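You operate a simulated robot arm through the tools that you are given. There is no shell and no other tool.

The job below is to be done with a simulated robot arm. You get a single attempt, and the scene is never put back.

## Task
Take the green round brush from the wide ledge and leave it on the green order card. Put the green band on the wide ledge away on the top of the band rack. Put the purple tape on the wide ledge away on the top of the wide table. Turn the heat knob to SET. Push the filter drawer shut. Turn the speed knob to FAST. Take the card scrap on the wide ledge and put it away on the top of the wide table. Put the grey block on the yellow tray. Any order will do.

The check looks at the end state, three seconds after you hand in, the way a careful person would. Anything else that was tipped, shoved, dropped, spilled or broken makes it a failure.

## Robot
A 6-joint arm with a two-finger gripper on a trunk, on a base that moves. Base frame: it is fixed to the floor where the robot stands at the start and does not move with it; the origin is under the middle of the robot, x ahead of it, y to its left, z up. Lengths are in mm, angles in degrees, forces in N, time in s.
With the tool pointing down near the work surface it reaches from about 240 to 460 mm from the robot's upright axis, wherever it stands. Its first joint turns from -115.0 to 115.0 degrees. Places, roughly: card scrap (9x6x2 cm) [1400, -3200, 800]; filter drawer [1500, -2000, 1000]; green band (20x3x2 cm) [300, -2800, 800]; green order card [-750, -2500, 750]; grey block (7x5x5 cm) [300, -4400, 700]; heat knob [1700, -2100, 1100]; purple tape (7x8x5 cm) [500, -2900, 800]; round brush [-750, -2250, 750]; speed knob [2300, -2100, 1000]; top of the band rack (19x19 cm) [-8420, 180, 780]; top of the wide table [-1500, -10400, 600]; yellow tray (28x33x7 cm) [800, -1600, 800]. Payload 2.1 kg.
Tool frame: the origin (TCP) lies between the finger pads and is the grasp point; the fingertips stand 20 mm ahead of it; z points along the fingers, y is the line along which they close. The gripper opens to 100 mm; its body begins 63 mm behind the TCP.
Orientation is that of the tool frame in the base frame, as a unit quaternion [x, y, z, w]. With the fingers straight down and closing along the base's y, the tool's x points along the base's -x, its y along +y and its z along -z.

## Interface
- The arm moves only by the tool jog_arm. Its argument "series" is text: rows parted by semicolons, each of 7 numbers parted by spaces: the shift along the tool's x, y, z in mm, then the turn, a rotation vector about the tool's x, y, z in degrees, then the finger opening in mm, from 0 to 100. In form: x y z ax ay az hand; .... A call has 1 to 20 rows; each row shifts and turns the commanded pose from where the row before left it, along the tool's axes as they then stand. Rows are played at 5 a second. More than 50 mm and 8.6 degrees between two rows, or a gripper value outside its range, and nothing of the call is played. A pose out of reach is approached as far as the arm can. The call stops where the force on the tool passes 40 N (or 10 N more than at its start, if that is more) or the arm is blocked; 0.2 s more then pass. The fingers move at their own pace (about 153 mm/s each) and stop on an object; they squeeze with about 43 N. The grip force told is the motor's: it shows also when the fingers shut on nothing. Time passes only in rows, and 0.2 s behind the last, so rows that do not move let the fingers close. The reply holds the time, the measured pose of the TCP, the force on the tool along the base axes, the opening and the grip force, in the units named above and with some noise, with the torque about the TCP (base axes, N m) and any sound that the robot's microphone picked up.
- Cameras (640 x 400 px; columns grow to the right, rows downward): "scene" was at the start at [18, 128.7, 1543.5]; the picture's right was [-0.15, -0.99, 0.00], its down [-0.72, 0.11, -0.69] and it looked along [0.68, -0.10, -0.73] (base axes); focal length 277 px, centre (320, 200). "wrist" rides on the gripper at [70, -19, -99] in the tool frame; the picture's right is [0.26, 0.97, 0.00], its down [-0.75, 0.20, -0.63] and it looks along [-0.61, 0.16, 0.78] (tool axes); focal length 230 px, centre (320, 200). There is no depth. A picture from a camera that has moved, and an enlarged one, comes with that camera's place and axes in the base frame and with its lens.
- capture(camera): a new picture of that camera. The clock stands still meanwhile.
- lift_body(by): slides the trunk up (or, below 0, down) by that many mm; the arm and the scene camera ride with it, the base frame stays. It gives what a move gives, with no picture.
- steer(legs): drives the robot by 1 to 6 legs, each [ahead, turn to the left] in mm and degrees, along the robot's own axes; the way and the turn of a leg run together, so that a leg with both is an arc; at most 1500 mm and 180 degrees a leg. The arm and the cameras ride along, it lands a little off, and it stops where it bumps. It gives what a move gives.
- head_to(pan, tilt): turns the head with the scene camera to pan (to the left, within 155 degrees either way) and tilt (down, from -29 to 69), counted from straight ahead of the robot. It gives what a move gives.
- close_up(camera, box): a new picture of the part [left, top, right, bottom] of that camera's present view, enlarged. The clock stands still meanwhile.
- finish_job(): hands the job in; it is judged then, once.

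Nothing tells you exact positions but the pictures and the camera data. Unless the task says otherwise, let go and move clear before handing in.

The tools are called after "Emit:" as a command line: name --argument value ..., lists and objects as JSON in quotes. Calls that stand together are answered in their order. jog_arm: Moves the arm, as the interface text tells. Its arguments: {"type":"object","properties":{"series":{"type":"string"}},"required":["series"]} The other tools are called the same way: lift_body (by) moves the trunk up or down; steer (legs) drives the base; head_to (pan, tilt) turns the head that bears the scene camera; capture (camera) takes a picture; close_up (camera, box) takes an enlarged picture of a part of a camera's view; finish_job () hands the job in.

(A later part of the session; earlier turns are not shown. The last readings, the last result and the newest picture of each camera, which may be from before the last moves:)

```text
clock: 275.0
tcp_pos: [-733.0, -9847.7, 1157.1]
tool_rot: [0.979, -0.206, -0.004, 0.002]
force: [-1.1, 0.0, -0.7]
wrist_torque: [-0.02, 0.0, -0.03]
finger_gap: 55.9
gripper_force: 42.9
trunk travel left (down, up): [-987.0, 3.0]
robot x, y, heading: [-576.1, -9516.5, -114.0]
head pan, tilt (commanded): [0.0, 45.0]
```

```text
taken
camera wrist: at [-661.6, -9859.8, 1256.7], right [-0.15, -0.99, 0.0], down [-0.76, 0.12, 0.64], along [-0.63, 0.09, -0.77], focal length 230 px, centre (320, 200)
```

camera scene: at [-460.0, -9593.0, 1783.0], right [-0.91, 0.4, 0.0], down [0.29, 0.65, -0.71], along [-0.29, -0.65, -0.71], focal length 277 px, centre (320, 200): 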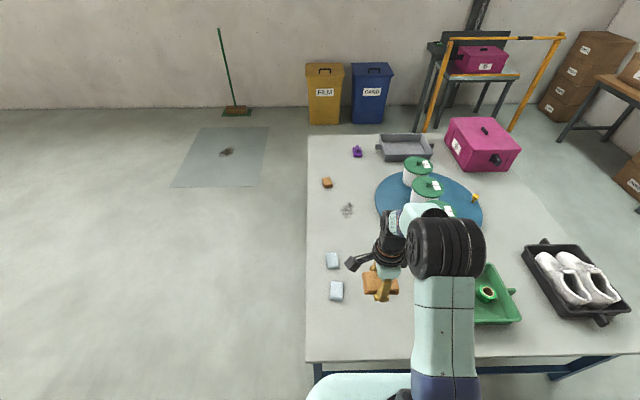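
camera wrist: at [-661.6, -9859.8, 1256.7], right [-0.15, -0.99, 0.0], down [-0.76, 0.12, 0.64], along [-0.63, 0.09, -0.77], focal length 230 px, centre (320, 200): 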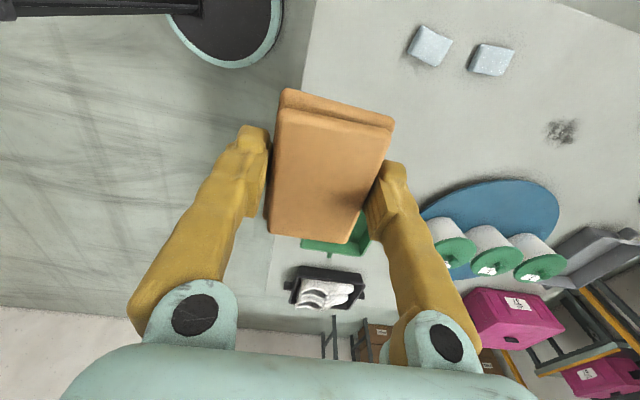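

Table top works out to z≈575 with its front edge just below the gripper. I'll move forward 95 mm and lower to place the scrap in the open front-left area.

Emit:
steer --legs '[[95, 0]]'

Emit:
lift_body --by -470

Emit:
capture --camera "scene"

Emit:
capture --camera "wrist"

```text
clock: 276.6
tcp_pos: [-766.4, -9927.7, 1159.5]
tool_rot: [0.979, -0.206, -0.004, 0.007]
force: [-0.4, -0.6, 0.0]
wrist_torque: [0.02, 0.01, 0.0]
finger_gap: 55.9
gripper_force: 42.9
trunk travel left (down, up): [-987.0, 3.0]
robot x, y, heading: [-615.3, -9605.5, -113.8]
head pan, tilt (commanded): [0.0, 45.0]
stopped in leg 1: the robot was blocked; the commanded pose is now the measured one
```

```text
refused: -470 is not a number from -400 to 400
```

```text
taken
camera scene: at [-501.6, -9688.5, 1782.7], right [-0.91, 0.4, 0.0], down [0.29, 0.65, -0.7], along [-0.28, -0.64, -0.71], focal length 277 px, centre (320, 200)
```

scene: 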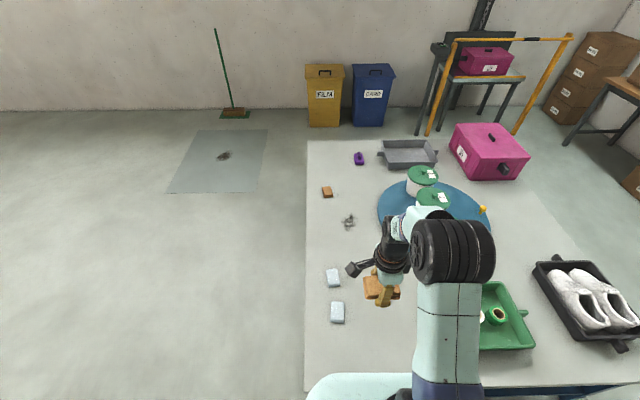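

```text
taken
camera wrist: at [-695.7, -9937.7, 1258.3], right [-0.15, -0.99, 0.01], down [-0.76, 0.13, 0.64], along [-0.63, 0.09, -0.77], focal length 230 px, centre (320, 200)
```

wrist: 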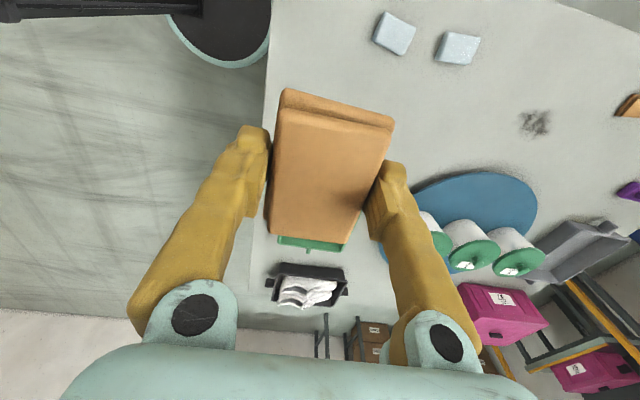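

The base touched the table's front bar, so that's as near as I can get; the gripper is 100 mm inside the edge. I'll back off 10 mm and lower.

Emit:
steer --legs '[[-12, 0]]'

Emit:
lift_body --by -400

Emit:
lift_body --by -100

Emit:
capture --camera "scene"

Emit:
capture --camera "wrist"

```text
clock: 277.4
tcp_pos: [-759.4, -9908.5, 1161.6]
tool_rot: [0.979, -0.206, -0.007, 0.01]
force: [0.1, -0.2, -0.6]
wrist_torque: [0.01, 0.01, -0.02]
finger_gap: 55.8
gripper_force: 42.6
trunk travel left (down, up): [-987.0, 3.0]
robot x, y, heading: [-612.3, -9592.7, -114.1]
head pan, tilt (commanded): [0.0, 45.0]
```

```text
clock: 281.2
tcp_pos: [-759.2, -9908.2, 762.7]
tool_rot: [0.978, -0.206, -0.005, 0.011]
force: [-0.2, -0.2, -0.1]
wrist_torque: [-0.01, 0.01, 0.01]
finger_gap: 56.0
gripper_force: 43.5
trunk travel left (down, up): [-587.0, 403.0]
robot x, y, heading: [-612.7, -9594.1, -113.7]
head pan, tilt (commanded): [0.0, 45.0]
```

```text
clock: 282.5
tcp_pos: [-760.2, -9908.0, 661.4]
tool_rot: [0.978, -0.206, -0.007, 0.01]
force: [0.5, 0.4, 0.6]
wrist_torque: [0.03, 0.01, 0.0]
finger_gap: 55.8
gripper_force: 43.0
trunk travel left (down, up): [-487.0, 503.0]
robot x, y, heading: [-612.2, -9590.9, -114.1]
head pan, tilt (commanded): [0.0, 45.0]
```

```text
taken
camera scene: at [-493.2, -9668.5, 1282.9], right [-0.91, 0.4, 0.0], down [0.29, 0.65, -0.71], along [-0.29, -0.65, -0.71], focal length 277 px, centre (320, 200)
```

scene: 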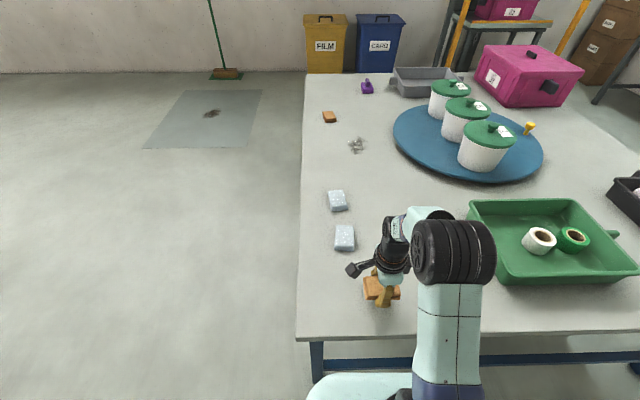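

```text
taken
camera wrist: at [-687.6, -9918.8, 760.9], right [-0.15, -0.99, 0.02], down [-0.76, 0.13, 0.64], along [-0.63, 0.08, -0.77], focal length 230 px, centre (320, 200)
```

wrist: 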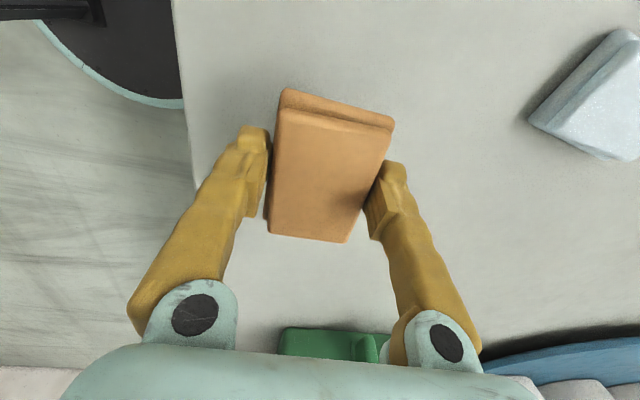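

I'll shift the scrap 40 mm further in, then lower to contact and release.

Emit:
jog_arm --series "0 20 0 0 0 0 40; 0 20 0 0 0 0 40; 0 0 20 0 0 0 40; 0 0 15 0 0 0 40; 0 0 10 0 0 0 40; 0 0 4 0 0 0 40; 0 0 4 0 0 0 40; 0 0 4 0 0 0 40; 0 0 4 0 0 0 40; 0 0 4 0 0 0 40"

```text
clock: 283.9
tcp_pos: [-776.4, -9944.3, 620.8]
tool_rot: [0.978, -0.206, -0.007, 0.017]
force: [3.0, 6.7, 31.4]
wrist_torque: [1.1, -0.46, -0.04]
finger_gap: 55.9
gripper_force: 43.1
trunk travel left (down, up): [-487.0, 503.0]
robot x, y, heading: [-611.7, -9596.9, -114.0]
head pan, tilt (commanded): [0.0, 45.0]
stopped in row 6: the force on the tool passed its limit at 49 N (the readings are from after the stop); the commanded pose is now the measured one
```

Contact with the table (surface ≈ 598). I'll ease up 1.5 mm, open and rise.

Emit:
jog_arm --series "0 0 -1.5 0 0 0 40; 0 0 0 0 0 0 80; 0 0 0 0 0 0 90; 0 0 -10 0 0 0 90; 0 0 -25 0 0 0 90; 0 0 -30 0 0 0 90; 0 0 -30 0 0 0 90; 0 0 0 0 0 0 90"

Emit:
capture --camera "wrist"

Emit:
capture --camera "scene"

```text
clock: 285.7
tcp_pos: [-775.9, -9945.0, 713.2]
tool_rot: [0.978, -0.206, -0.007, 0.014]
force: [0.7, 0.3, 0.0]
wrist_torque: [0.0, -0.03, 0.01]
finger_gap: 89.9
gripper_force: 0.0
trunk travel left (down, up): [-487.0, 503.0]
robot x, y, heading: [-608.6, -9591.6, -113.8]
head pan, tilt (commanded): [0.0, 45.0]
```

```text
taken
camera wrist: at [-702.2, -9954.9, 811.9], right [-0.15, -0.99, 0.03], down [-0.76, 0.14, 0.64], along [-0.64, 0.08, -0.77], focal length 230 px, centre (320, 200)
```

wrist: 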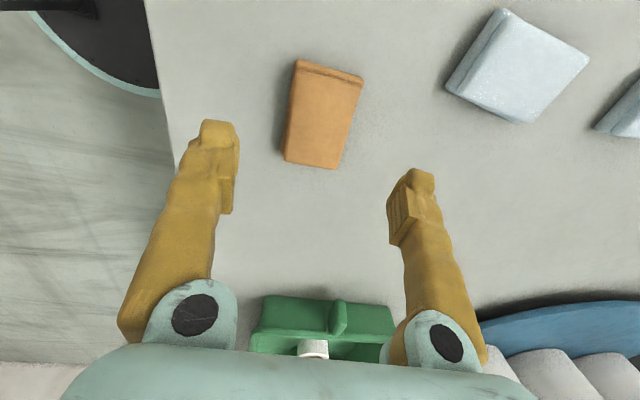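

```text
taken
camera scene: at [-493.2, -9668.8, 1282.9], right [-0.91, 0.4, 0.0], down [0.29, 0.65, -0.71], along [-0.29, -0.65, -0.71], focal length 277 px, centre (320, 200)
```

scene: 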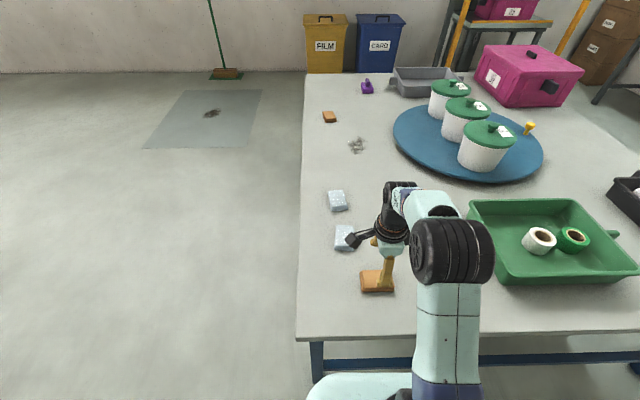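

Scrap is on the wide table. Now back to the ledge for the purple tape.

Emit:
jog_arm --series "0 -20 -20 0 0 0 90; 0 -20 -20 0 0 0 90; 0 0 0 0 0 0 90"

Emit:
lift_body --by 400

Emit:
steer --legs '[[-300, 0], [0, 88], [0, 88], [1500, 0], [1500, 0], [1500, 0]]'

Emit:
lift_body --by 100

Emit:
head_to --pan 0 --tilt 25

Emit:
capture --camera "scene"

```text
clock: 286.5
tcp_pos: [-758.1, -9906.6, 752.9]
tool_rot: [0.978, -0.206, -0.006, 0.014]
force: [0.4, 0.9, -0.2]
wrist_torque: [-0.02, 0.02, 0.01]
finger_gap: 90.3
gripper_force: 0.1
trunk travel left (down, up): [-487.0, 503.0]
robot x, y, heading: [-610.8, -9590.6, -113.8]
head pan, tilt (commanded): [0.0, 45.0]
```

```text
clock: 290.4
tcp_pos: [-759.7, -9908.2, 1151.4]
tool_rot: [0.979, -0.206, -0.007, 0.015]
force: [0.4, -0.7, 0.3]
wrist_torque: [-0.03, 0.02, -0.01]
finger_gap: 90.1
gripper_force: 0.0
trunk travel left (down, up): [-887.0, 103.0]
robot x, y, heading: [-611.9, -9593.6, -113.8]
head pan, tilt (commanded): [0.0, 45.0]
```

```text
clock: 320.9
tcp_pos: [1585.6, -4954.6, 1151.6]
tool_rot: [0.212, 0.977, 0.015, 0.007]
force: [0.0, 0.0, 0.4]
wrist_torque: [-0.01, 0.0, 0.03]
finger_gap: 90.1
gripper_force: 0.2
trunk travel left (down, up): [-887.0, 103.0]
robot x, y, heading: [1435.5, -5267.7, 65.5]
head pan, tilt (commanded): [0.0, 45.0]
```

```text
clock: 322.3
tcp_pos: [1586.6, -4954.5, 1252.8]
tool_rot: [0.212, 0.977, 0.014, 0.007]
force: [0.7, 0.4, 0.6]
wrist_torque: [0.03, 0.01, 0.01]
finger_gap: 89.8
gripper_force: 0.0
trunk travel left (down, up): [-987.0, 3.0]
robot x, y, heading: [1435.7, -5270.1, 65.4]
head pan, tilt (commanded): [0.0, 45.0]
```

```text
clock: 323.1
tcp_pos: [1586.4, -4953.9, 1251.9]
tool_rot: [0.212, 0.977, 0.015, 0.007]
force: [-0.6, -0.8, -0.3]
wrist_torque: [0.0, 0.0, -0.02]
finger_gap: 90.1
gripper_force: 0.1
trunk travel left (down, up): [-987.0, 3.0]
robot x, y, heading: [1436.7, -5268.8, 65.2]
head pan, tilt (commanded): [0.0, 25.0]
```

```text
taken
camera scene: at [1320.0, -5179.1, 1813.4], right [0.91, -0.42, 0.0], down [-0.18, -0.38, -0.91], along [0.38, 0.82, -0.42], focal length 277 px, centre (320, 200)
```

scene: 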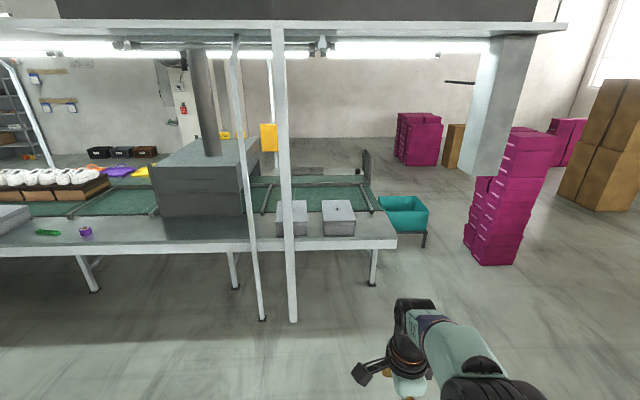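

I'll drive diagonally into the corridor toward the tape at about (502, −2930) and face the ledge.

Emit:
steer --legs '[[0, 54.3], [1050, 0], [1035, 0], [0, -51.6]]'

Emit:
head_to --pan 0 --tilt 45

Emit:
capture --camera "scene"

Emit:
capture --camera "wrist"

```text
clock: 338.3
tcp_pos: [508.7, -3142.3, 1252.1]
tool_rot: [0.194, 0.981, 0.015, 0.006]
force: [0.7, -0.2, 0.8]
wrist_torque: [-0.01, -0.01, -0.02]
finger_gap: 90.4
gripper_force: 0.1
trunk travel left (down, up): [-987.0, 3.0]
robot x, y, heading: [365.7, -3461.0, 67.7]
head pan, tilt (commanded): [0.0, 25.0]
```

```text
clock: 339.1
tcp_pos: [507.4, -3142.7, 1251.7]
tool_rot: [0.194, 0.981, 0.015, 0.007]
force: [0.3, -0.4, 0.6]
wrist_torque: [0.0, -0.01, -0.04]
finger_gap: 90.1
gripper_force: 0.1
trunk travel left (down, up): [-987.0, 3.0]
robot x, y, heading: [373.0, -3461.3, 67.6]
head pan, tilt (commanded): [0.0, 45.0]
```

```text
taken
camera scene: at [246.7, -3386.4, 1783.0], right [0.92, -0.38, 0.0], down [-0.27, -0.65, -0.71], along [0.27, 0.65, -0.71], focal length 277 px, centre (320, 200)
```

scene: 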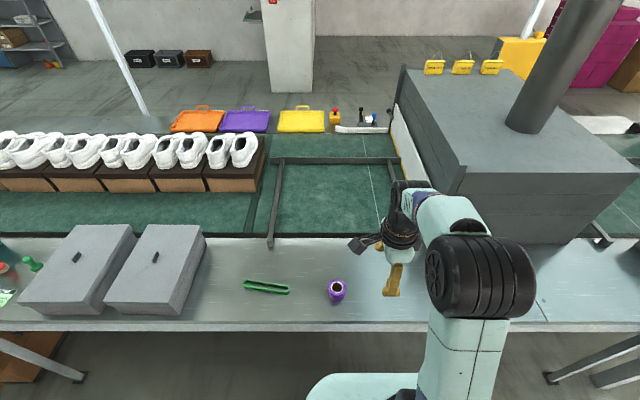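

```text
taken
camera wrist: at [434.2, -3136.3, 1350.4], right [0.13, 0.99, 0.03], down [0.76, -0.12, 0.64], along [0.64, -0.06, -0.77], focal length 230 px, centre (320, 200)
```

wrist: 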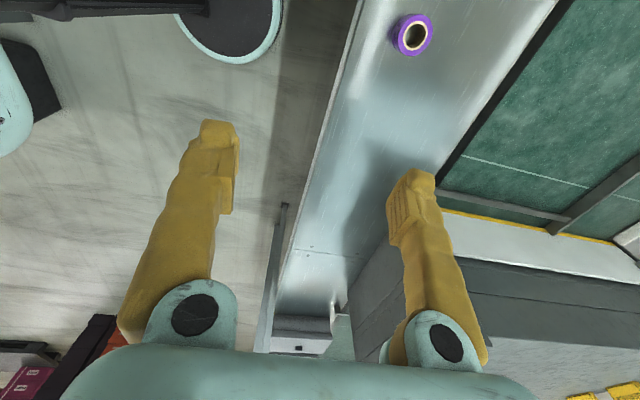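

The tape lies flat (vertical axis) at about (507, −2934), about 72 mm across. I'll move in, level the tool and centre above it.

Emit:
steer --legs '[[150, 0]]'

Emit:
jog_arm --series "26 14 30 1.84 0.46 0 100; 26 14 30 0 0 0 100; 26 14 30 0 0 0 100; 0 0 40 0 0 0 100; 0 0 0 0 0 0 100"

Emit:
lift_body --by -200

Emit:
capture --camera "wrist"

Emit:
capture --camera "scene"

```text
clock: 340.5
tcp_pos: [563.9, -3009.7, 1254.8]
tool_rot: [0.195, 0.981, 0.019, 0.007]
force: [-0.9, -0.1, -0.2]
wrist_torque: [0.04, -0.06, -0.02]
finger_gap: 89.9
gripper_force: 0.0
trunk travel left (down, up): [-987.0, 3.0]
robot x, y, heading: [426.7, -3320.0, 67.4]
head pan, tilt (commanded): [0.0, 45.0]
```

```text
clock: 341.7
tcp_pos: [512.9, -2933.7, 1121.5]
tool_rot: [0.195, 0.981, 0.001, 0.0]
force: [0.4, 0.1, 0.2]
wrist_torque: [-0.02, 0.03, -0.01]
finger_gap: 100.1
gripper_force: 0.0
trunk travel left (down, up): [-987.0, 3.0]
robot x, y, heading: [423.3, -3323.5, 67.3]
head pan, tilt (commanded): [0.0, 45.0]
```

```text
clock: 343.9
tcp_pos: [512.7, -2932.2, 920.9]
tool_rot: [0.195, 0.981, 0.001, -0.001]
force: [0.1, -0.3, -0.5]
wrist_torque: [0.0, -0.01, -0.02]
finger_gap: 100.0
gripper_force: 0.0
trunk travel left (down, up): [-787.0, 203.0]
robot x, y, heading: [428.8, -3320.0, 67.4]
head pan, tilt (commanded): [0.0, 45.0]
```

```text
taken
camera wrist: at [441.1, -2925.0, 1020.6], right [0.13, 0.99, 0.0], down [0.77, -0.1, 0.63], along [0.62, -0.08, -0.78], focal length 230 px, centre (320, 200)
```

wrist: 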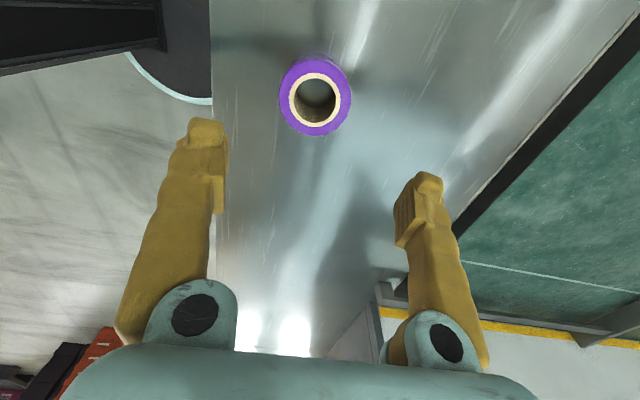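

```text
taken
camera scene: at [304.5, -3246.7, 1582.9], right [0.92, -0.38, 0.0], down [-0.27, -0.65, -0.71], along [0.27, 0.65, -0.71], focal length 277 px, centre (320, 200)
```

scene: 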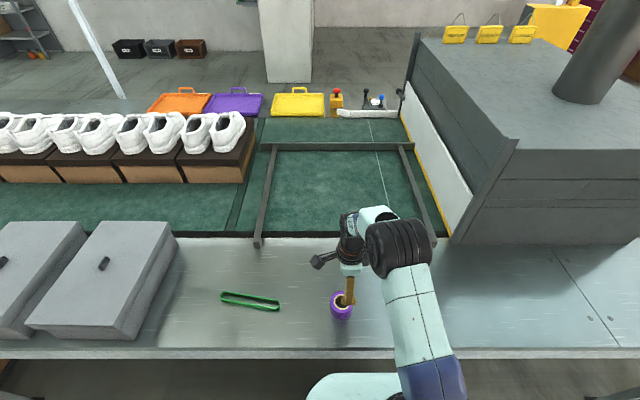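

Adjust 11 mm along −s and 8 mm outward, then descend around the roll.

Emit:
jog_arm --series "11.5 -8 30 0 0 0 100; 0 0 30 0 0 0 100; 0 0 0 0 0 0 100"

Emit:
capture --camera "wrist"

```text
clock: 344.7
tcp_pos: [497.6, -2936.8, 860.3]
tool_rot: [0.194, 0.981, 0.0, -0.001]
force: [0.7, 0.3, -0.3]
wrist_torque: [-0.03, 0.02, -0.01]
finger_gap: 100.1
gripper_force: 0.1
trunk travel left (down, up): [-787.0, 203.0]
robot x, y, heading: [425.0, -3314.8, 67.5]
head pan, tilt (commanded): [0.0, 45.0]
```

```text
taken
camera wrist: at [426.2, -2928.9, 960.3], right [0.13, 0.99, 0.0], down [0.77, -0.1, 0.63], along [0.62, -0.08, -0.78], focal length 230 px, centre (320, 200)
```

wrist: 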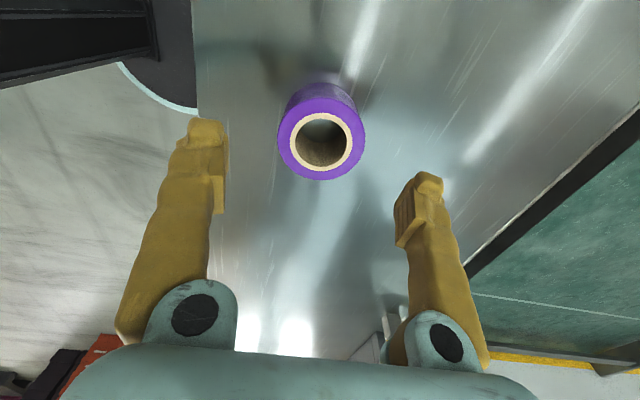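

Centred. Descend and grip.

Emit:
jog_arm --series "0 0 30 0 0 0 100; 0 0 30 0 0 0 100; 0 0 18 0 0 0 100; 0 0 8 0 0 0 100; 0 0 0 0 0 0 55; 0 0 0 0 0 0 55; 0 0 0 0 0 0 55; 0 0 0 0 0 0 55"

Emit:
capture --camera "wrist"

```text
clock: 346.5
tcp_pos: [498.1, -2936.8, 774.3]
tool_rot: [0.195, 0.981, 0.0, -0.001]
force: [0.3, 0.6, 0.7]
wrist_torque: [0.05, 0.0, 0.01]
finger_gap: 73.0
gripper_force: 43.1
trunk travel left (down, up): [-787.0, 203.0]
robot x, y, heading: [428.8, -3322.7, 67.5]
head pan, tilt (commanded): [0.0, 45.0]
```

```text
taken
camera wrist: at [426.9, -2928.3, 874.3], right [0.13, 0.99, 0.0], down [0.77, -0.1, 0.63], along [0.62, -0.08, -0.78], focal length 230 px, centre (320, 200)
```

wrist: 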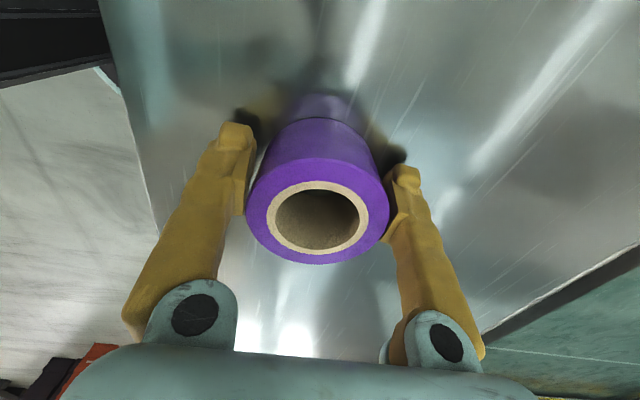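

Gripped at 73 mm. Lift, raise, and carry it to the wide table by the same route.

Emit:
jog_arm --series "0 0 -10 0 0 0 55; 0 0 -30 0 0 0 55; 0 0 -40 0 0 0 55; -25 -25 -30 0 0 0 55; -25 -20 0 0 0 0 55; 0 0 0 0 0 0 55"

Emit:
lift_body --by 200

Emit:
capture --camera "wrist"

Emit:
steer --legs '[[-170, 0], [0, -88], [1260, 0], [0, -88]]'

```text
clock: 347.9
tcp_pos: [527.9, -2997.4, 882.6]
tool_rot: [0.194, 0.981, 0.0, -0.001]
force: [-0.4, -1.0, -0.2]
wrist_torque: [0.0, 0.01, 0.01]
finger_gap: 72.9
gripper_force: 42.8
trunk travel left (down, up): [-787.0, 203.0]
robot x, y, heading: [430.8, -3316.9, 67.4]
head pan, tilt (commanded): [0.0, 45.0]
```

```text
clock: 350.1
tcp_pos: [527.8, -2996.9, 1082.9]
tool_rot: [0.194, 0.981, 0.0, -0.001]
force: [-0.3, 0.7, -1.3]
wrist_torque: [-0.01, -0.02, -0.03]
finger_gap: 73.0
gripper_force: 42.6
trunk travel left (down, up): [-987.0, 3.0]
robot x, y, heading: [427.0, -3318.0, 67.4]
head pan, tilt (commanded): [0.0, 45.0]
```

```text
taken
camera wrist: at [455.9, -2988.8, 1182.1], right [0.13, 0.99, 0.0], down [0.77, -0.1, 0.63], along [0.62, -0.08, -0.78], focal length 230 px, centre (320, 200)
```

wrist: 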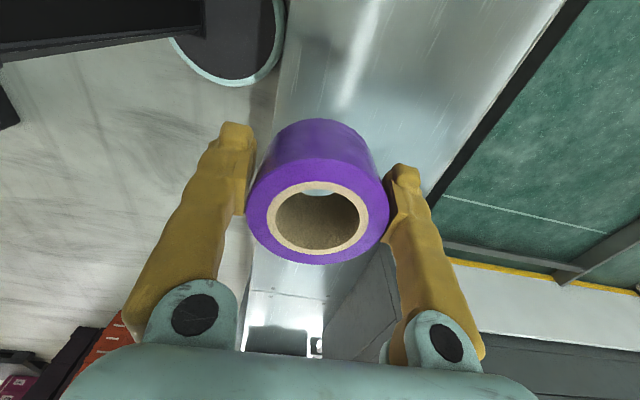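

```text
clock: 365.0
tcp_pos: [1476.0, -4244.2, 1082.1]
tool_rot: [0.988, -0.154, 0.001, 0.0]
force: [-0.4, -0.3, -1.4]
wrist_torque: [0.0, 0.02, -0.02]
finger_gap: 71.5
gripper_force: 42.5
trunk travel left (down, up): [-987.0, 3.0]
robot x, y, heading: [1550.6, -3911.7, -107.5]
head pan, tilt (commanded): [0.0, 45.0]
```

On course. I'll drive to the wide table, aiming beside the scrap.

Emit:
steer --legs '[[0, -5.2], [1500, 0], [1500, 0], [1500, 0], [1350, 0]]'

Emit:
head_to --pan 0 --tilt 45

Emit:
capture --camera "scene"

```text
clock: 393.4
tcp_pos: [-801.8, -9650.0, 1082.8]
tool_rot: [0.979, -0.203, 0.001, 0.0]
force: [-0.7, -0.1, -1.1]
wrist_torque: [0.02, -0.02, -0.01]
finger_gap: 70.0
gripper_force: 43.7
trunk travel left (down, up): [-987.0, 3.0]
robot x, y, heading: [-695.2, -9332.6, -113.4]
head pan, tilt (commanded): [0.0, 45.0]
```

```text
clock: 394.0
tcp_pos: [-801.7, -9650.3, 1082.7]
tool_rot: [0.979, -0.203, 0.001, 0.0]
force: [-0.4, 0.3, -1.1]
wrist_torque: [0.01, 0.02, -0.01]
finger_gap: 70.2
gripper_force: 42.7
trunk travel left (down, up): [-987.0, 3.0]
robot x, y, heading: [-693.6, -9331.2, -113.5]
head pan, tilt (commanded): [0.0, 45.0]
```

```text
taken
camera scene: at [-575.8, -9403.5, 1782.9], right [-0.92, 0.4, 0.0], down [0.28, 0.65, -0.71], along [-0.28, -0.65, -0.71], focal length 277 px, centre (320, 200)
```

scene: 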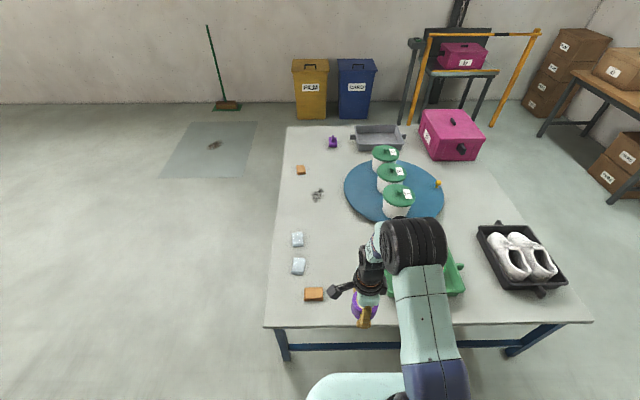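

Let me check the tape in the gripper, then approach.

Emit:
capture --camera "wrist"

Emit:
steer --legs '[[185, 0]]'

Emit:
lift_body --by -350

Emit:
jog_arm --series "0 20 0 0 0 0 55; 0 20 0 0 0 0 55; 0 20 0 0 0 0 55; 0 0 0 0 0 0 55"

Emit:
capture --camera "scene"

Emit:
capture --camera "wrist"

```text
taken
camera wrist: at [-730.9, -9662.2, 1182.2], right [-0.15, -0.99, 0.0], down [-0.77, 0.12, 0.63], along [-0.62, 0.09, -0.78], focal length 230 px, centre (320, 200)
```

wrist: 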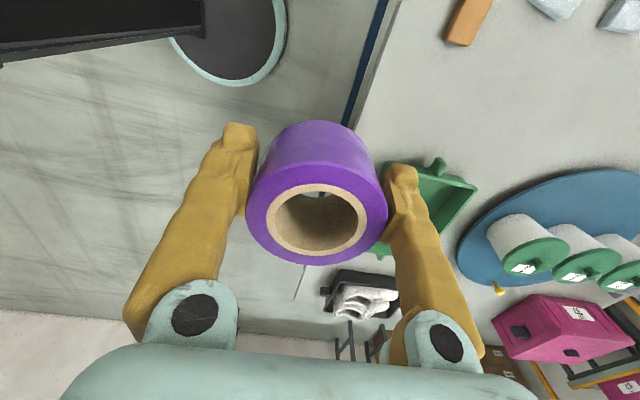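

```text
clock: 395.6
tcp_pos: [-874.8, -9816.7, 1083.9]
tool_rot: [0.979, -0.202, 0.0, 0.002]
force: [-0.4, 0.8, -0.5]
wrist_torque: [-0.02, 0.0, 0.03]
finger_gap: 70.2
gripper_force: 42.6
trunk travel left (down, up): [-987.0, 3.0]
robot x, y, heading: [-769.3, -9503.7, -113.5]
head pan, tilt (commanded): [0.0, 45.0]
```

```text
clock: 399.0
tcp_pos: [-875.7, -9820.4, 732.3]
tool_rot: [0.979, -0.203, 0.001, 0.0]
force: [0.7, -0.2, -1.2]
wrist_torque: [0.0, 0.0, -0.02]
finger_gap: 70.0
gripper_force: 42.6
trunk travel left (down, up): [-637.0, 353.0]
robot x, y, heading: [-771.6, -9496.3, -113.4]
head pan, tilt (commanded): [0.0, 45.0]
```

```text
clock: 400.0
tcp_pos: [-899.8, -9874.1, 732.3]
tool_rot: [0.979, -0.202, 0.0, 0.0]
force: [0.3, -0.2, -0.7]
wrist_torque: [-0.01, 0.01, 0.02]
finger_gap: 70.1
gripper_force: 43.2
trunk travel left (down, up): [-637.0, 353.0]
robot x, y, heading: [-768.9, -9497.8, -113.5]
head pan, tilt (commanded): [0.0, 45.0]
```

```text
taken
camera scene: at [-649.5, -9572.9, 1432.9], right [-0.92, 0.4, 0.0], down [0.28, 0.65, -0.71], along [-0.28, -0.65, -0.71], focal length 277 px, centre (320, 200)
```

scene: 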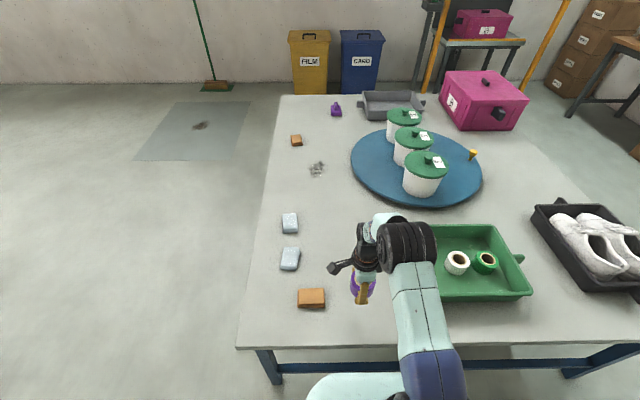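

```text
taken
camera wrist: at [-829.2, -9886.3, 831.5], right [-0.15, -0.99, 0.0], down [-0.77, 0.11, 0.63], along [-0.62, 0.09, -0.78], focal length 230 px, centre (320, 200)
```

wrist: 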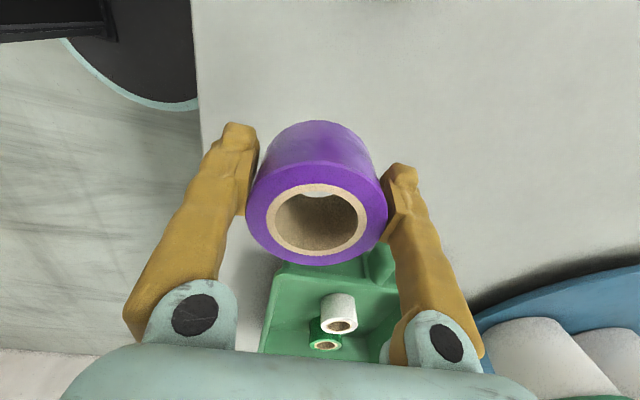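

Clear spot below. Lowering the tape to the table.

Emit:
jog_arm --series "0 0 30 0 0 0 55; 0 0 30 0 0 0 55; 0 0 25 0 0 0 55; 0 0 8 0 0 0 55; 0 0 4 0 0 0 55; 0 0 4 0 0 0 55; 0 0 3 0 0 0 55; 0 0 3 0 0 0 55; 0 0 3 0 0 0 55; 0 0 3 0 0 0 55"

```text
clock: 402.2
tcp_pos: [-899.0, -9875.6, 623.5]
tool_rot: [0.979, -0.203, 0.0, 0.005]
force: [3.3, 5.8, 28.5]
wrist_torque: [0.77, 0.29, -0.17]
finger_gap: 70.4
gripper_force: 43.2
trunk travel left (down, up): [-637.0, 353.0]
robot x, y, heading: [-768.5, -9499.9, -113.7]
head pan, tilt (commanded): [0.0, 45.0]
stopped in row 10: the force on the tool passed its limit at 42 N (the readings are from after the stop); the commanded pose is now the measured one
```

Contact made. Ease up slightly, open and rise.

Emit:
jog_arm --series "0 0 -1 0 0 0 55; 0 0 0 0 0 0 85; 0 0 0 0 0 0 100; 0 0 0 0 0 0 100; 0 0 -15 0 0 0 100; 0 0 -30 0 0 0 100; 0 0 -30 0 0 0 100; 0 0 -30 0 0 0 100; 0 0 0 0 0 0 100"

Emit:
capture --camera "wrist"

Emit:
capture --camera "scene"

```text
clock: 404.2
tcp_pos: [-898.7, -9877.6, 729.5]
tool_rot: [0.979, -0.202, 0.0, 0.002]
force: [0.4, 0.8, 0.1]
wrist_torque: [-0.04, -0.01, -0.01]
finger_gap: 99.8
gripper_force: 0.1
trunk travel left (down, up): [-637.0, 353.0]
robot x, y, heading: [-769.5, -9499.5, -113.6]
head pan, tilt (commanded): [0.0, 45.0]
```

```text
taken
camera wrist: at [-828.7, -9888.2, 828.4], right [-0.15, -0.99, 0.01], down [-0.77, 0.12, 0.63], along [-0.62, 0.09, -0.78], focal length 230 px, centre (320, 200)
```

wrist: 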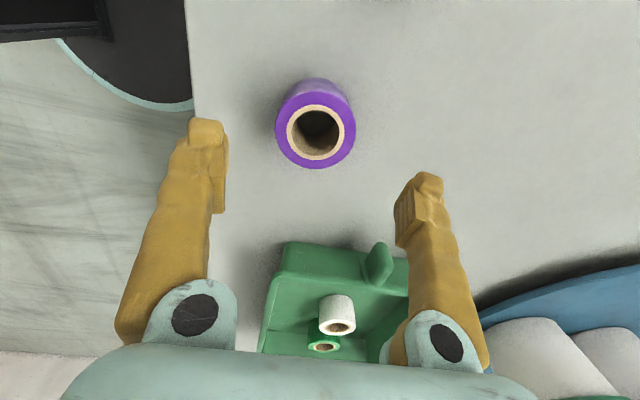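

```text
taken
camera scene: at [-649.6, -9573.3, 1432.9], right [-0.92, 0.4, 0.0], down [0.28, 0.65, -0.71], along [-0.28, -0.65, -0.71], focal length 277 px, centre (320, 200)
```

scene: 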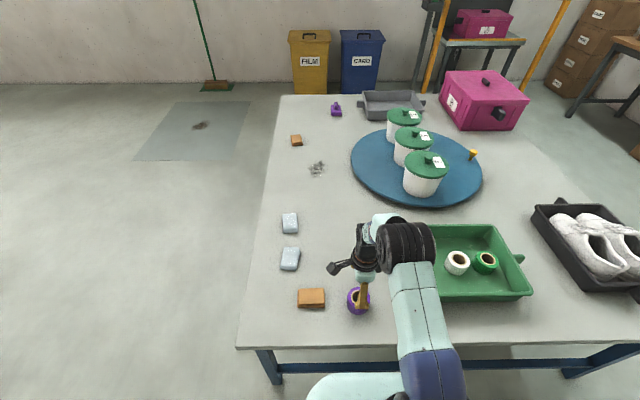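

Tape is on the wide table. Next is the green brush; heading back to the far-side corridor.

Emit:
jog_arm --series "-15 -25 -30 0 0 0 90; -15 -25 -30 0 0 0 90; 0 -15 -30 0 0 0 90; 0 0 0 0 0 0 90"

Emit:
lift_body --by 353

Emit:
steer --legs '[[-300, 0], [0, 88], [0, 88], [1500, 0], [1500, 0], [1450, 0]]'

```text
clock: 405.2
tcp_pos: [-902.2, -9804.9, 818.8]
tool_rot: [0.979, -0.202, 0.0, 0.002]
force: [1.3, 0.0, -0.5]
wrist_torque: [0.03, 0.03, 0.0]
finger_gap: 89.7
gripper_force: 0.1
trunk travel left (down, up): [-637.0, 353.0]
robot x, y, heading: [-768.1, -9501.3, -113.5]
head pan, tilt (commanded): [0.0, 45.0]
```

```text
clock: 408.6
tcp_pos: [-901.3, -9804.0, 1171.4]
tool_rot: [0.979, -0.202, 0.001, 0.003]
force: [-0.3, -0.1, -0.8]
wrist_torque: [-0.02, 0.01, 0.0]
finger_gap: 90.0
gripper_force: 0.1
trunk travel left (down, up): [-990.0, 0.0]
robot x, y, heading: [-767.2, -9500.4, -113.7]
head pan, tilt (commanded): [0.0, 45.0]
```

```text
clock: 439.0
tcp_pos: [1511.0, -4988.2, 1171.5]
tool_rot: [0.23, 0.973, 0.004, -0.001]
force: [0.2, -0.4, 0.5]
wrist_torque: [0.02, 0.0, -0.05]
finger_gap: 89.7
gripper_force: 0.0
trunk travel left (down, up): [-990.0, 0.0]
robot x, y, heading: [1359.6, -5287.4, 63.3]
head pan, tilt (commanded): [0.0, 45.0]
```

Emit:
steer --legs '[[0, 54.2], [1030, 0], [1030, 0], [0, 38.7], [1000, 0]]'

Emit:
head_to --pan -50 --tilt 35

Emit:
capture --camera "scene"

Emit:
close_up --camera "scene" --box '[100, 120, 420, 320]'

```text
clock: 458.2
tcp_pos: [-847.1, -2969.2, 1173.0]
tool_rot: [-0.551, 0.834, 0.003, -0.002]
force: [0.6, 0.9, 0.4]
wrist_torque: [0.01, 0.02, 0.01]
finger_gap: 90.3
gripper_force: 0.0
trunk travel left (down, up): [-990.0, 0.0]
robot x, y, heading: [-540.2, -3099.0, 156.8]
head pan, tilt (commanded): [0.0, 45.0]
```

```text
clock: 459.4
tcp_pos: [-849.5, -2968.1, 1171.6]
tool_rot: [-0.551, 0.835, 0.002, -0.002]
force: [0.0, -0.1, -0.5]
wrist_torque: [0.02, -0.01, 0.01]
finger_gap: 90.2
gripper_force: 0.1
trunk travel left (down, up): [-990.0, 0.0]
robot x, y, heading: [-544.5, -3102.8, 156.5]
head pan, tilt (commanded): [-50.0, 35.0]
```

```text
taken
camera scene: at [-568.4, -3168.8, 1800.7], right [0.96, 0.29, 0.0], down [0.17, -0.55, -0.82], along [-0.24, 0.78, -0.57], focal length 277 px, centre (320, 200)
```

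scene: 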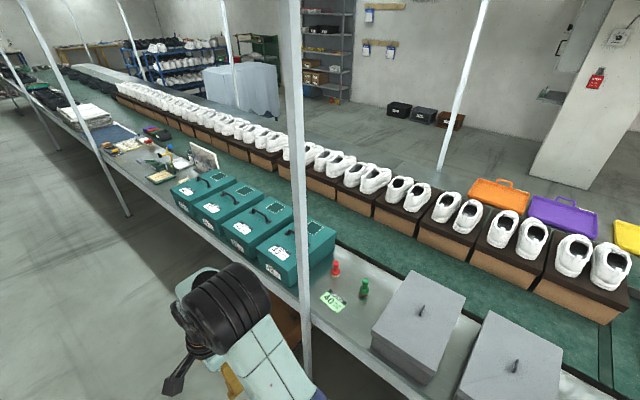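

```text
2.00 times, centred on (260, 220) of scene
camera zoom: at [-568.4, -3168.8, 1800.7], right [0.96, 0.29, 0.0], down [0.17, -0.55, -0.82], along [-0.24, 0.78, -0.57], focal length 554 px, centre (440, 160)
```

zoom: 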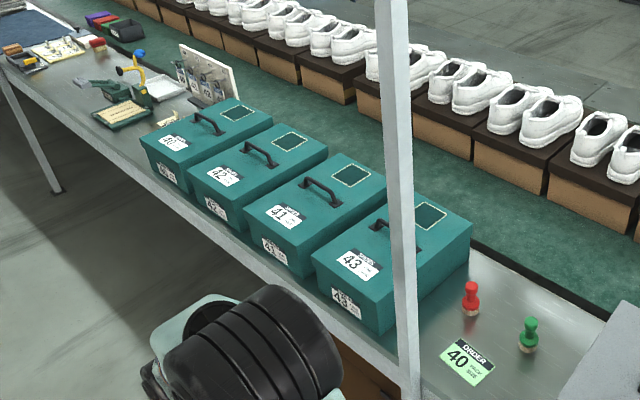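

I see the green brush at about (−607, −2376), a red one beside it, and the green "ORDER 40" card at (−722, −2446); a post stands near at (−840, −2495). I'll turn the wrist so its camera points away from the post, then face the ledge.

Emit:
jog_arm --series "0 0 0 0 0 -8.2 90; 0 0 0 0 0 -8.2 90; 0 0 0 0 0 -8.2 90; 0 0 0 0 0 -8.2 90; 0 0 0 0 0 -8.2 90; 0 0 0 0 0 -8.2 90; 0 0 0 0 0 -8.2 90; 0 0 0 0 0 -8.2 90; 0 0 0 0 0 -8.2 90; 0 0 0 0 0 -8.2 90; 0 0 0 0 0 -8.2 90"

Emit:
jog_arm --series "0 0 0 0 0 -8.2 90; 0 0 0 0 0 -8.2 90; 0 0 0 0 0 -8.2 90; 0 0 0 0 0 -8.2 90; 0 0 0 0 0 -8.2 90; 0 0 0 0 0 -8.2 90; 0 0 0 0 0 -8.2 90; 0 0 0 0 0 -8.2 90; 0 0 0 0 0 -8.2 90; 0 0 0 0 0 -8.2 90; 0 0 0 0 0 -8.2 90"

Emit:
steer --legs '[[274, 0], [0, -86.5]]'

Emit:
head_to --pan 0 --tilt 45

Emit:
capture --camera "scene"

Emit:
capture --camera "wrist"

```text
clock: 461.8
tcp_pos: [-848.9, -2967.0, 1171.2]
tool_rot: [0.98, -0.197, -0.004, 0.001]
force: [1.0, -0.7, 0.2]
wrist_torque: [0.0, -0.03, 0.02]
finger_gap: 89.9
gripper_force: 0.0
trunk travel left (down, up): [-990.0, 0.0]
robot x, y, heading: [-543.3, -3103.1, 156.8]
head pan, tilt (commanded): [-50.0, 35.0]
```

```text
clock: 464.2
tcp_pos: [-849.4, -2968.9, 1171.9]
tool_rot: [0.832, 0.555, -0.002, -0.003]
force: [-0.8, 0.3, 0.2]
wrist_torque: [0.01, 0.01, 0.04]
finger_gap: 90.0
gripper_force: 0.1
trunk travel left (down, up): [-990.0, 0.0]
robot x, y, heading: [-540.8, -3100.0, 156.7]
head pan, tilt (commanded): [-50.0, 35.0]
```

```text
clock: 469.8
tcp_pos: [-665.4, -2683.4, 1172.0]
tool_rot: [0.984, -0.177, 0.0, -0.003]
force: [-0.6, 0.5, 0.5]
wrist_torque: [-0.04, 0.0, -0.04]
finger_gap: 90.3
gripper_force: 0.1
trunk travel left (down, up): [-990.0, 0.0]
robot x, y, heading: [-786.1, -2998.7, 69.1]
head pan, tilt (commanded): [-50.0, 35.0]
```

```text
clock: 471.0
tcp_pos: [-666.0, -2684.3, 1171.7]
tool_rot: [0.984, -0.177, 0.0, -0.003]
force: [0.8, 0.4, 0.5]
wrist_torque: [-0.01, 0.03, -0.01]
finger_gap: 90.1
gripper_force: 0.1
trunk travel left (down, up): [-990.0, 0.0]
robot x, y, heading: [-787.2, -2999.1, 69.0]
head pan, tilt (commanded): [0.0, 45.0]
```

```text
taken
camera scene: at [-910.0, -2926.2, 1785.9], right [0.93, -0.36, 0.0], down [-0.25, -0.66, -0.71], along [0.25, 0.66, -0.71], focal length 277 px, centre (320, 200)
```

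scene: 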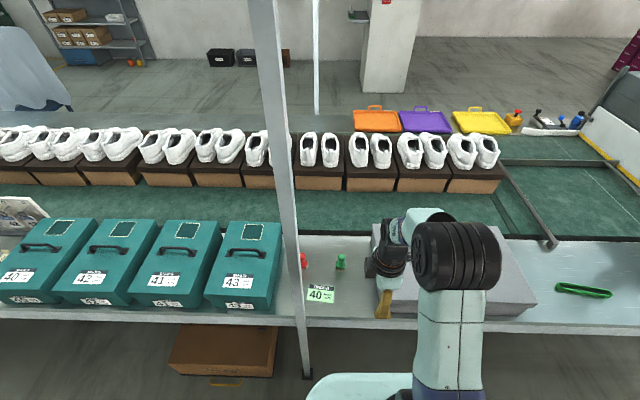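

```text
taken
camera wrist: at [-595.2, -2692.9, 1271.1], right [-0.09, -1.0, -0.01], down [-0.77, 0.07, 0.63], along [-0.63, 0.06, -0.78], focal length 230 px, centre (320, 200)
```

wrist: 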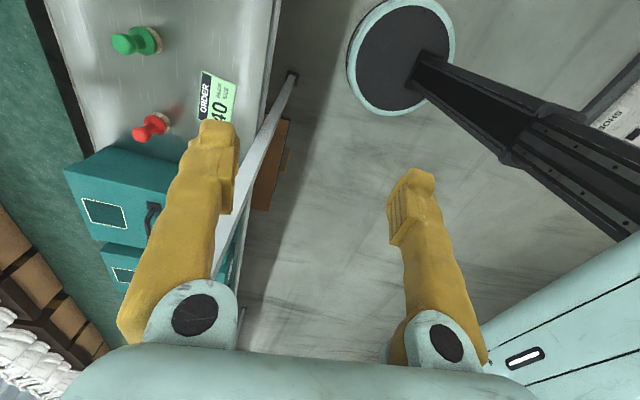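

I'll take a closer look at the brush and card.

Emit:
close_up --camera "scene" --box '[285, 235, 385, 310]'

Emit:
close_up --camera "wrist" --box '[80, 0, 280, 150]'

```text
5.33 times, centred on (335, 272) of scene
camera zoom: at [-910.0, -2926.2, 1785.9], right [0.93, -0.36, 0.0], down [-0.25, -0.66, -0.71], along [0.25, 0.66, -0.71], focal length 1476 px, centre (240, -187)
```

zoom: 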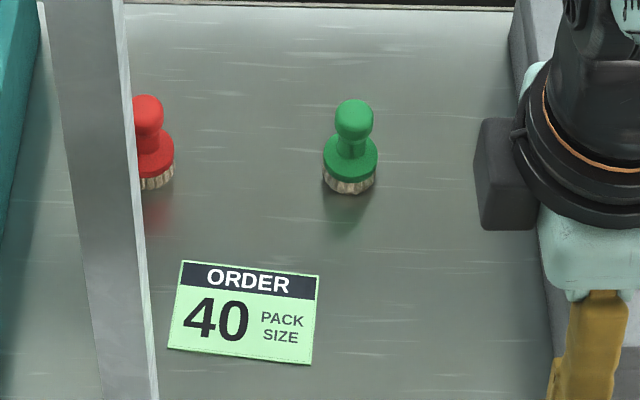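

```text
2.67 times, centred on (180, 75) of wrist
camera zoom: at [-595.2, -2692.9, 1271.1], right [-0.09, -1.0, -0.01], down [-0.77, 0.07, 0.63], along [-0.63, 0.06, -0.78], focal length 614 px, centre (693, 533)
```

zoom: 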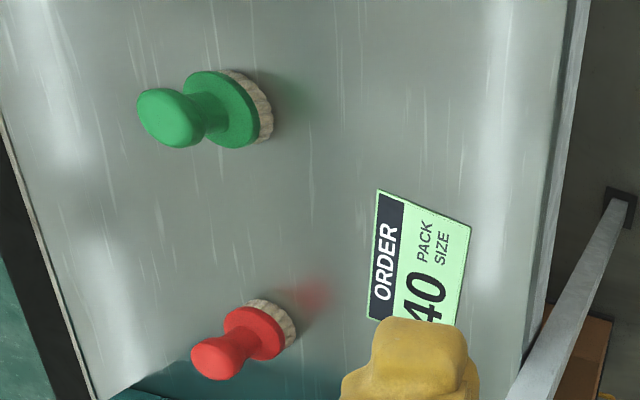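

The brush stands upright with a knob about 28 mm wide at z≈830. I'll move in and centre above the knob.

Emit:
steer --legs '[[215, 0]]'

Emit:
capture --camera "scene"

Emit:
capture --camera "wrist"

```text
clock: 472.6
tcp_pos: [-590.1, -2482.9, 1173.4]
tool_rot: [0.984, -0.176, -0.001, -0.005]
force: [0.4, -0.2, 0.7]
wrist_torque: [0.04, 0.03, 0.04]
finger_gap: 90.0
gripper_force: 0.0
trunk travel left (down, up): [-990.0, 0.0]
robot x, y, heading: [-709.8, -2790.2, 69.2]
head pan, tilt (commanded): [0.0, 45.0]
```

```text
taken
camera scene: at [-834.3, -2727.3, 1786.0], right [0.94, -0.35, 0.0], down [-0.25, -0.66, -0.71], along [0.25, 0.66, -0.7], focal length 277 px, centre (320, 200)
```

scene: 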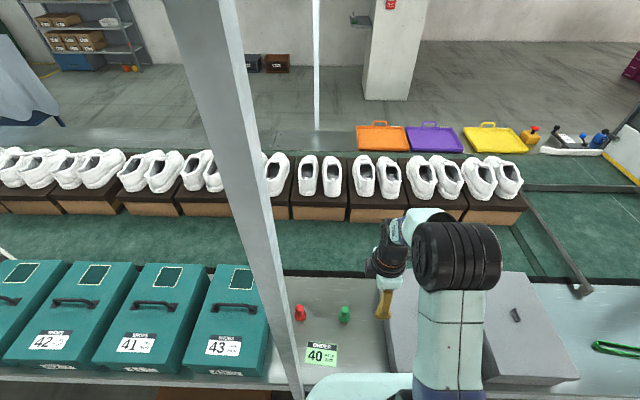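

```text
taken
camera wrist: at [-519.3, -2492.0, 1272.2], right [-0.09, -1.0, -0.01], down [-0.77, 0.07, 0.63], along [-0.63, 0.07, -0.78], focal length 230 px, centre (320, 200)
```

wrist: 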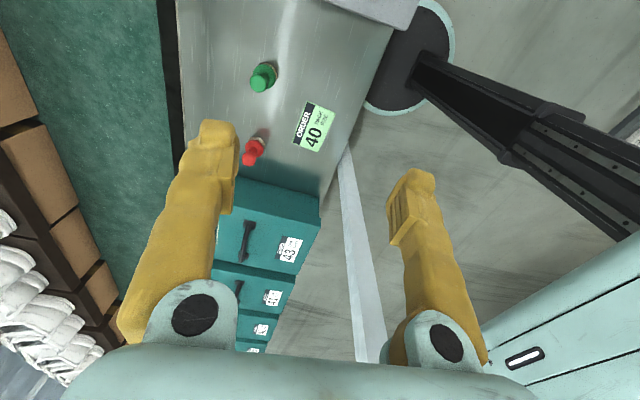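

No bumps. I'll shift over the brush and lower most of the way.

Emit:
jog_arm --series "-16.7 -32.5 0 0 0 0 90; -16.7 -32.5 0 0 0 0 90; -16.7 -32 0 0 0 0 90; 0 0 40 0 0 0 90; 0 0 40 0 0 0 90; 0 0 0 0 0 0 90"

Emit:
lift_body --by -140

Emit:
capture --camera "wrist"

Emit:
capture --camera "scene"

```text
clock: 474.0
tcp_pos: [-603.0, -2370.7, 1092.8]
tool_rot: [0.984, -0.176, 0.0, -0.003]
force: [-0.3, -0.5, -0.1]
wrist_torque: [-0.01, -0.01, -0.02]
finger_gap: 89.9
gripper_force: 0.1
trunk travel left (down, up): [-990.0, 0.0]
robot x, y, heading: [-712.1, -2792.2, 69.0]
head pan, tilt (commanded): [0.0, 45.0]
```

```text
clock: 475.7
tcp_pos: [-602.6, -2371.1, 953.4]
tool_rot: [0.984, -0.177, 0.0, -0.003]
force: [-0.7, -0.1, -0.7]
wrist_torque: [0.03, 0.0, 0.01]
finger_gap: 89.8
gripper_force: 0.1
trunk travel left (down, up): [-850.0, 140.0]
robot x, y, heading: [-706.3, -2790.9, 69.2]
head pan, tilt (commanded): [0.0, 45.0]
```

```text
taken
camera wrist: at [-531.3, -2379.8, 1053.7], right [-0.09, -1.0, -0.01], down [-0.77, 0.07, 0.63], along [-0.63, 0.06, -0.78], focal length 230 px, centre (320, 200)
```

wrist: 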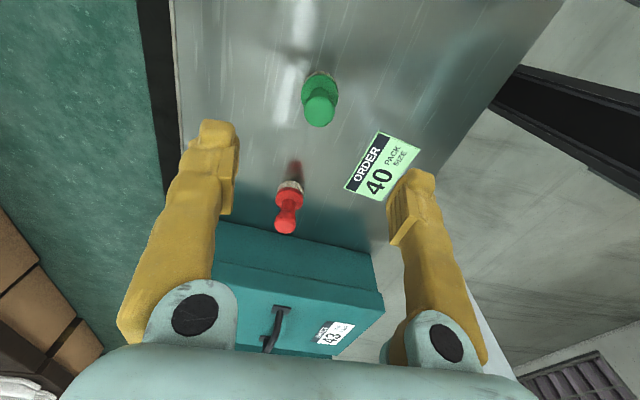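

```text
taken
camera scene: at [-832.6, -2722.2, 1645.9], right [0.94, -0.35, 0.0], down [-0.25, -0.66, -0.71], along [0.25, 0.66, -0.71], focal length 277 px, centre (320, 200)
```

scene: 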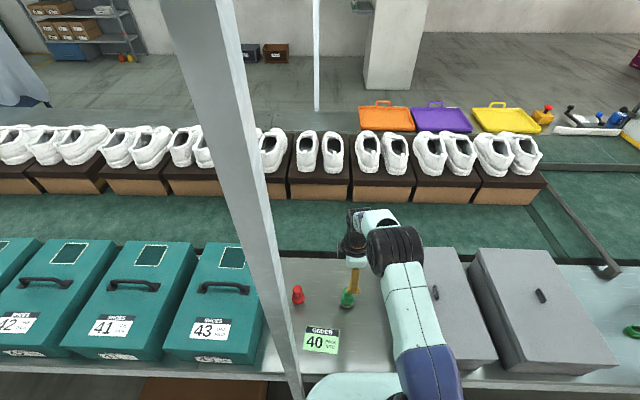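

Nearly centred over the knob. Small correction, then descend to the knob and grip.

Emit:
jog_arm --series "4 -3 30 0 0 0 70; 0 0 30 0 0 0 70; 0 0 30 0 0 0 70; 0 0 0 0 0 0 70"

Emit:
capture --camera "wrist"

Emit:
close_up --camera "scene" --box '[290, 220, 410, 330]'

```text
clock: 476.7
tcp_pos: [-597.7, -2368.0, 865.5]
tool_rot: [0.984, -0.176, 0.0, -0.003]
force: [-0.1, -0.3, 0.6]
wrist_torque: [0.01, -0.01, 0.03]
finger_gap: 70.0
gripper_force: 0.1
trunk travel left (down, up): [-850.0, 140.0]
robot x, y, heading: [-709.6, -2792.6, 69.4]
head pan, tilt (commanded): [0.0, 45.0]
```

```text
taken
camera wrist: at [-526.8, -2375.9, 964.3], right [-0.09, -1.0, -0.01], down [-0.77, 0.07, 0.63], along [-0.63, 0.06, -0.78], focal length 230 px, centre (320, 200)
```

wrist: 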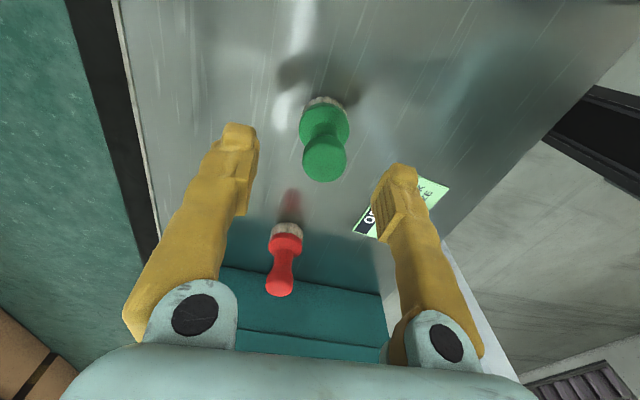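

```text
3.64 times, centred on (350, 275) of scene
camera zoom: at [-832.5, -2722.3, 1645.9], right [0.94, -0.35, 0.0], down [-0.25, -0.66, -0.71], along [0.25, 0.66, -0.71], focal length 1006 px, centre (211, -73)
```

zoom: 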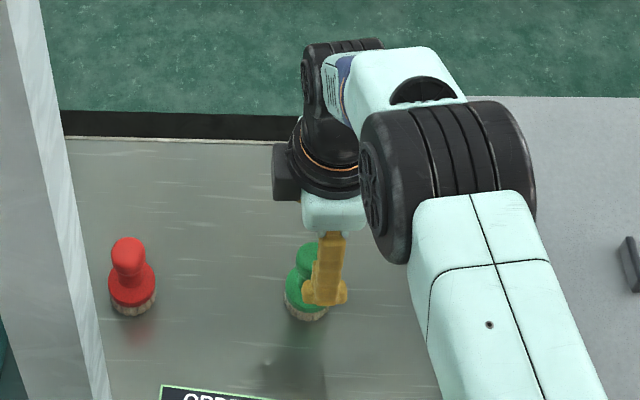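

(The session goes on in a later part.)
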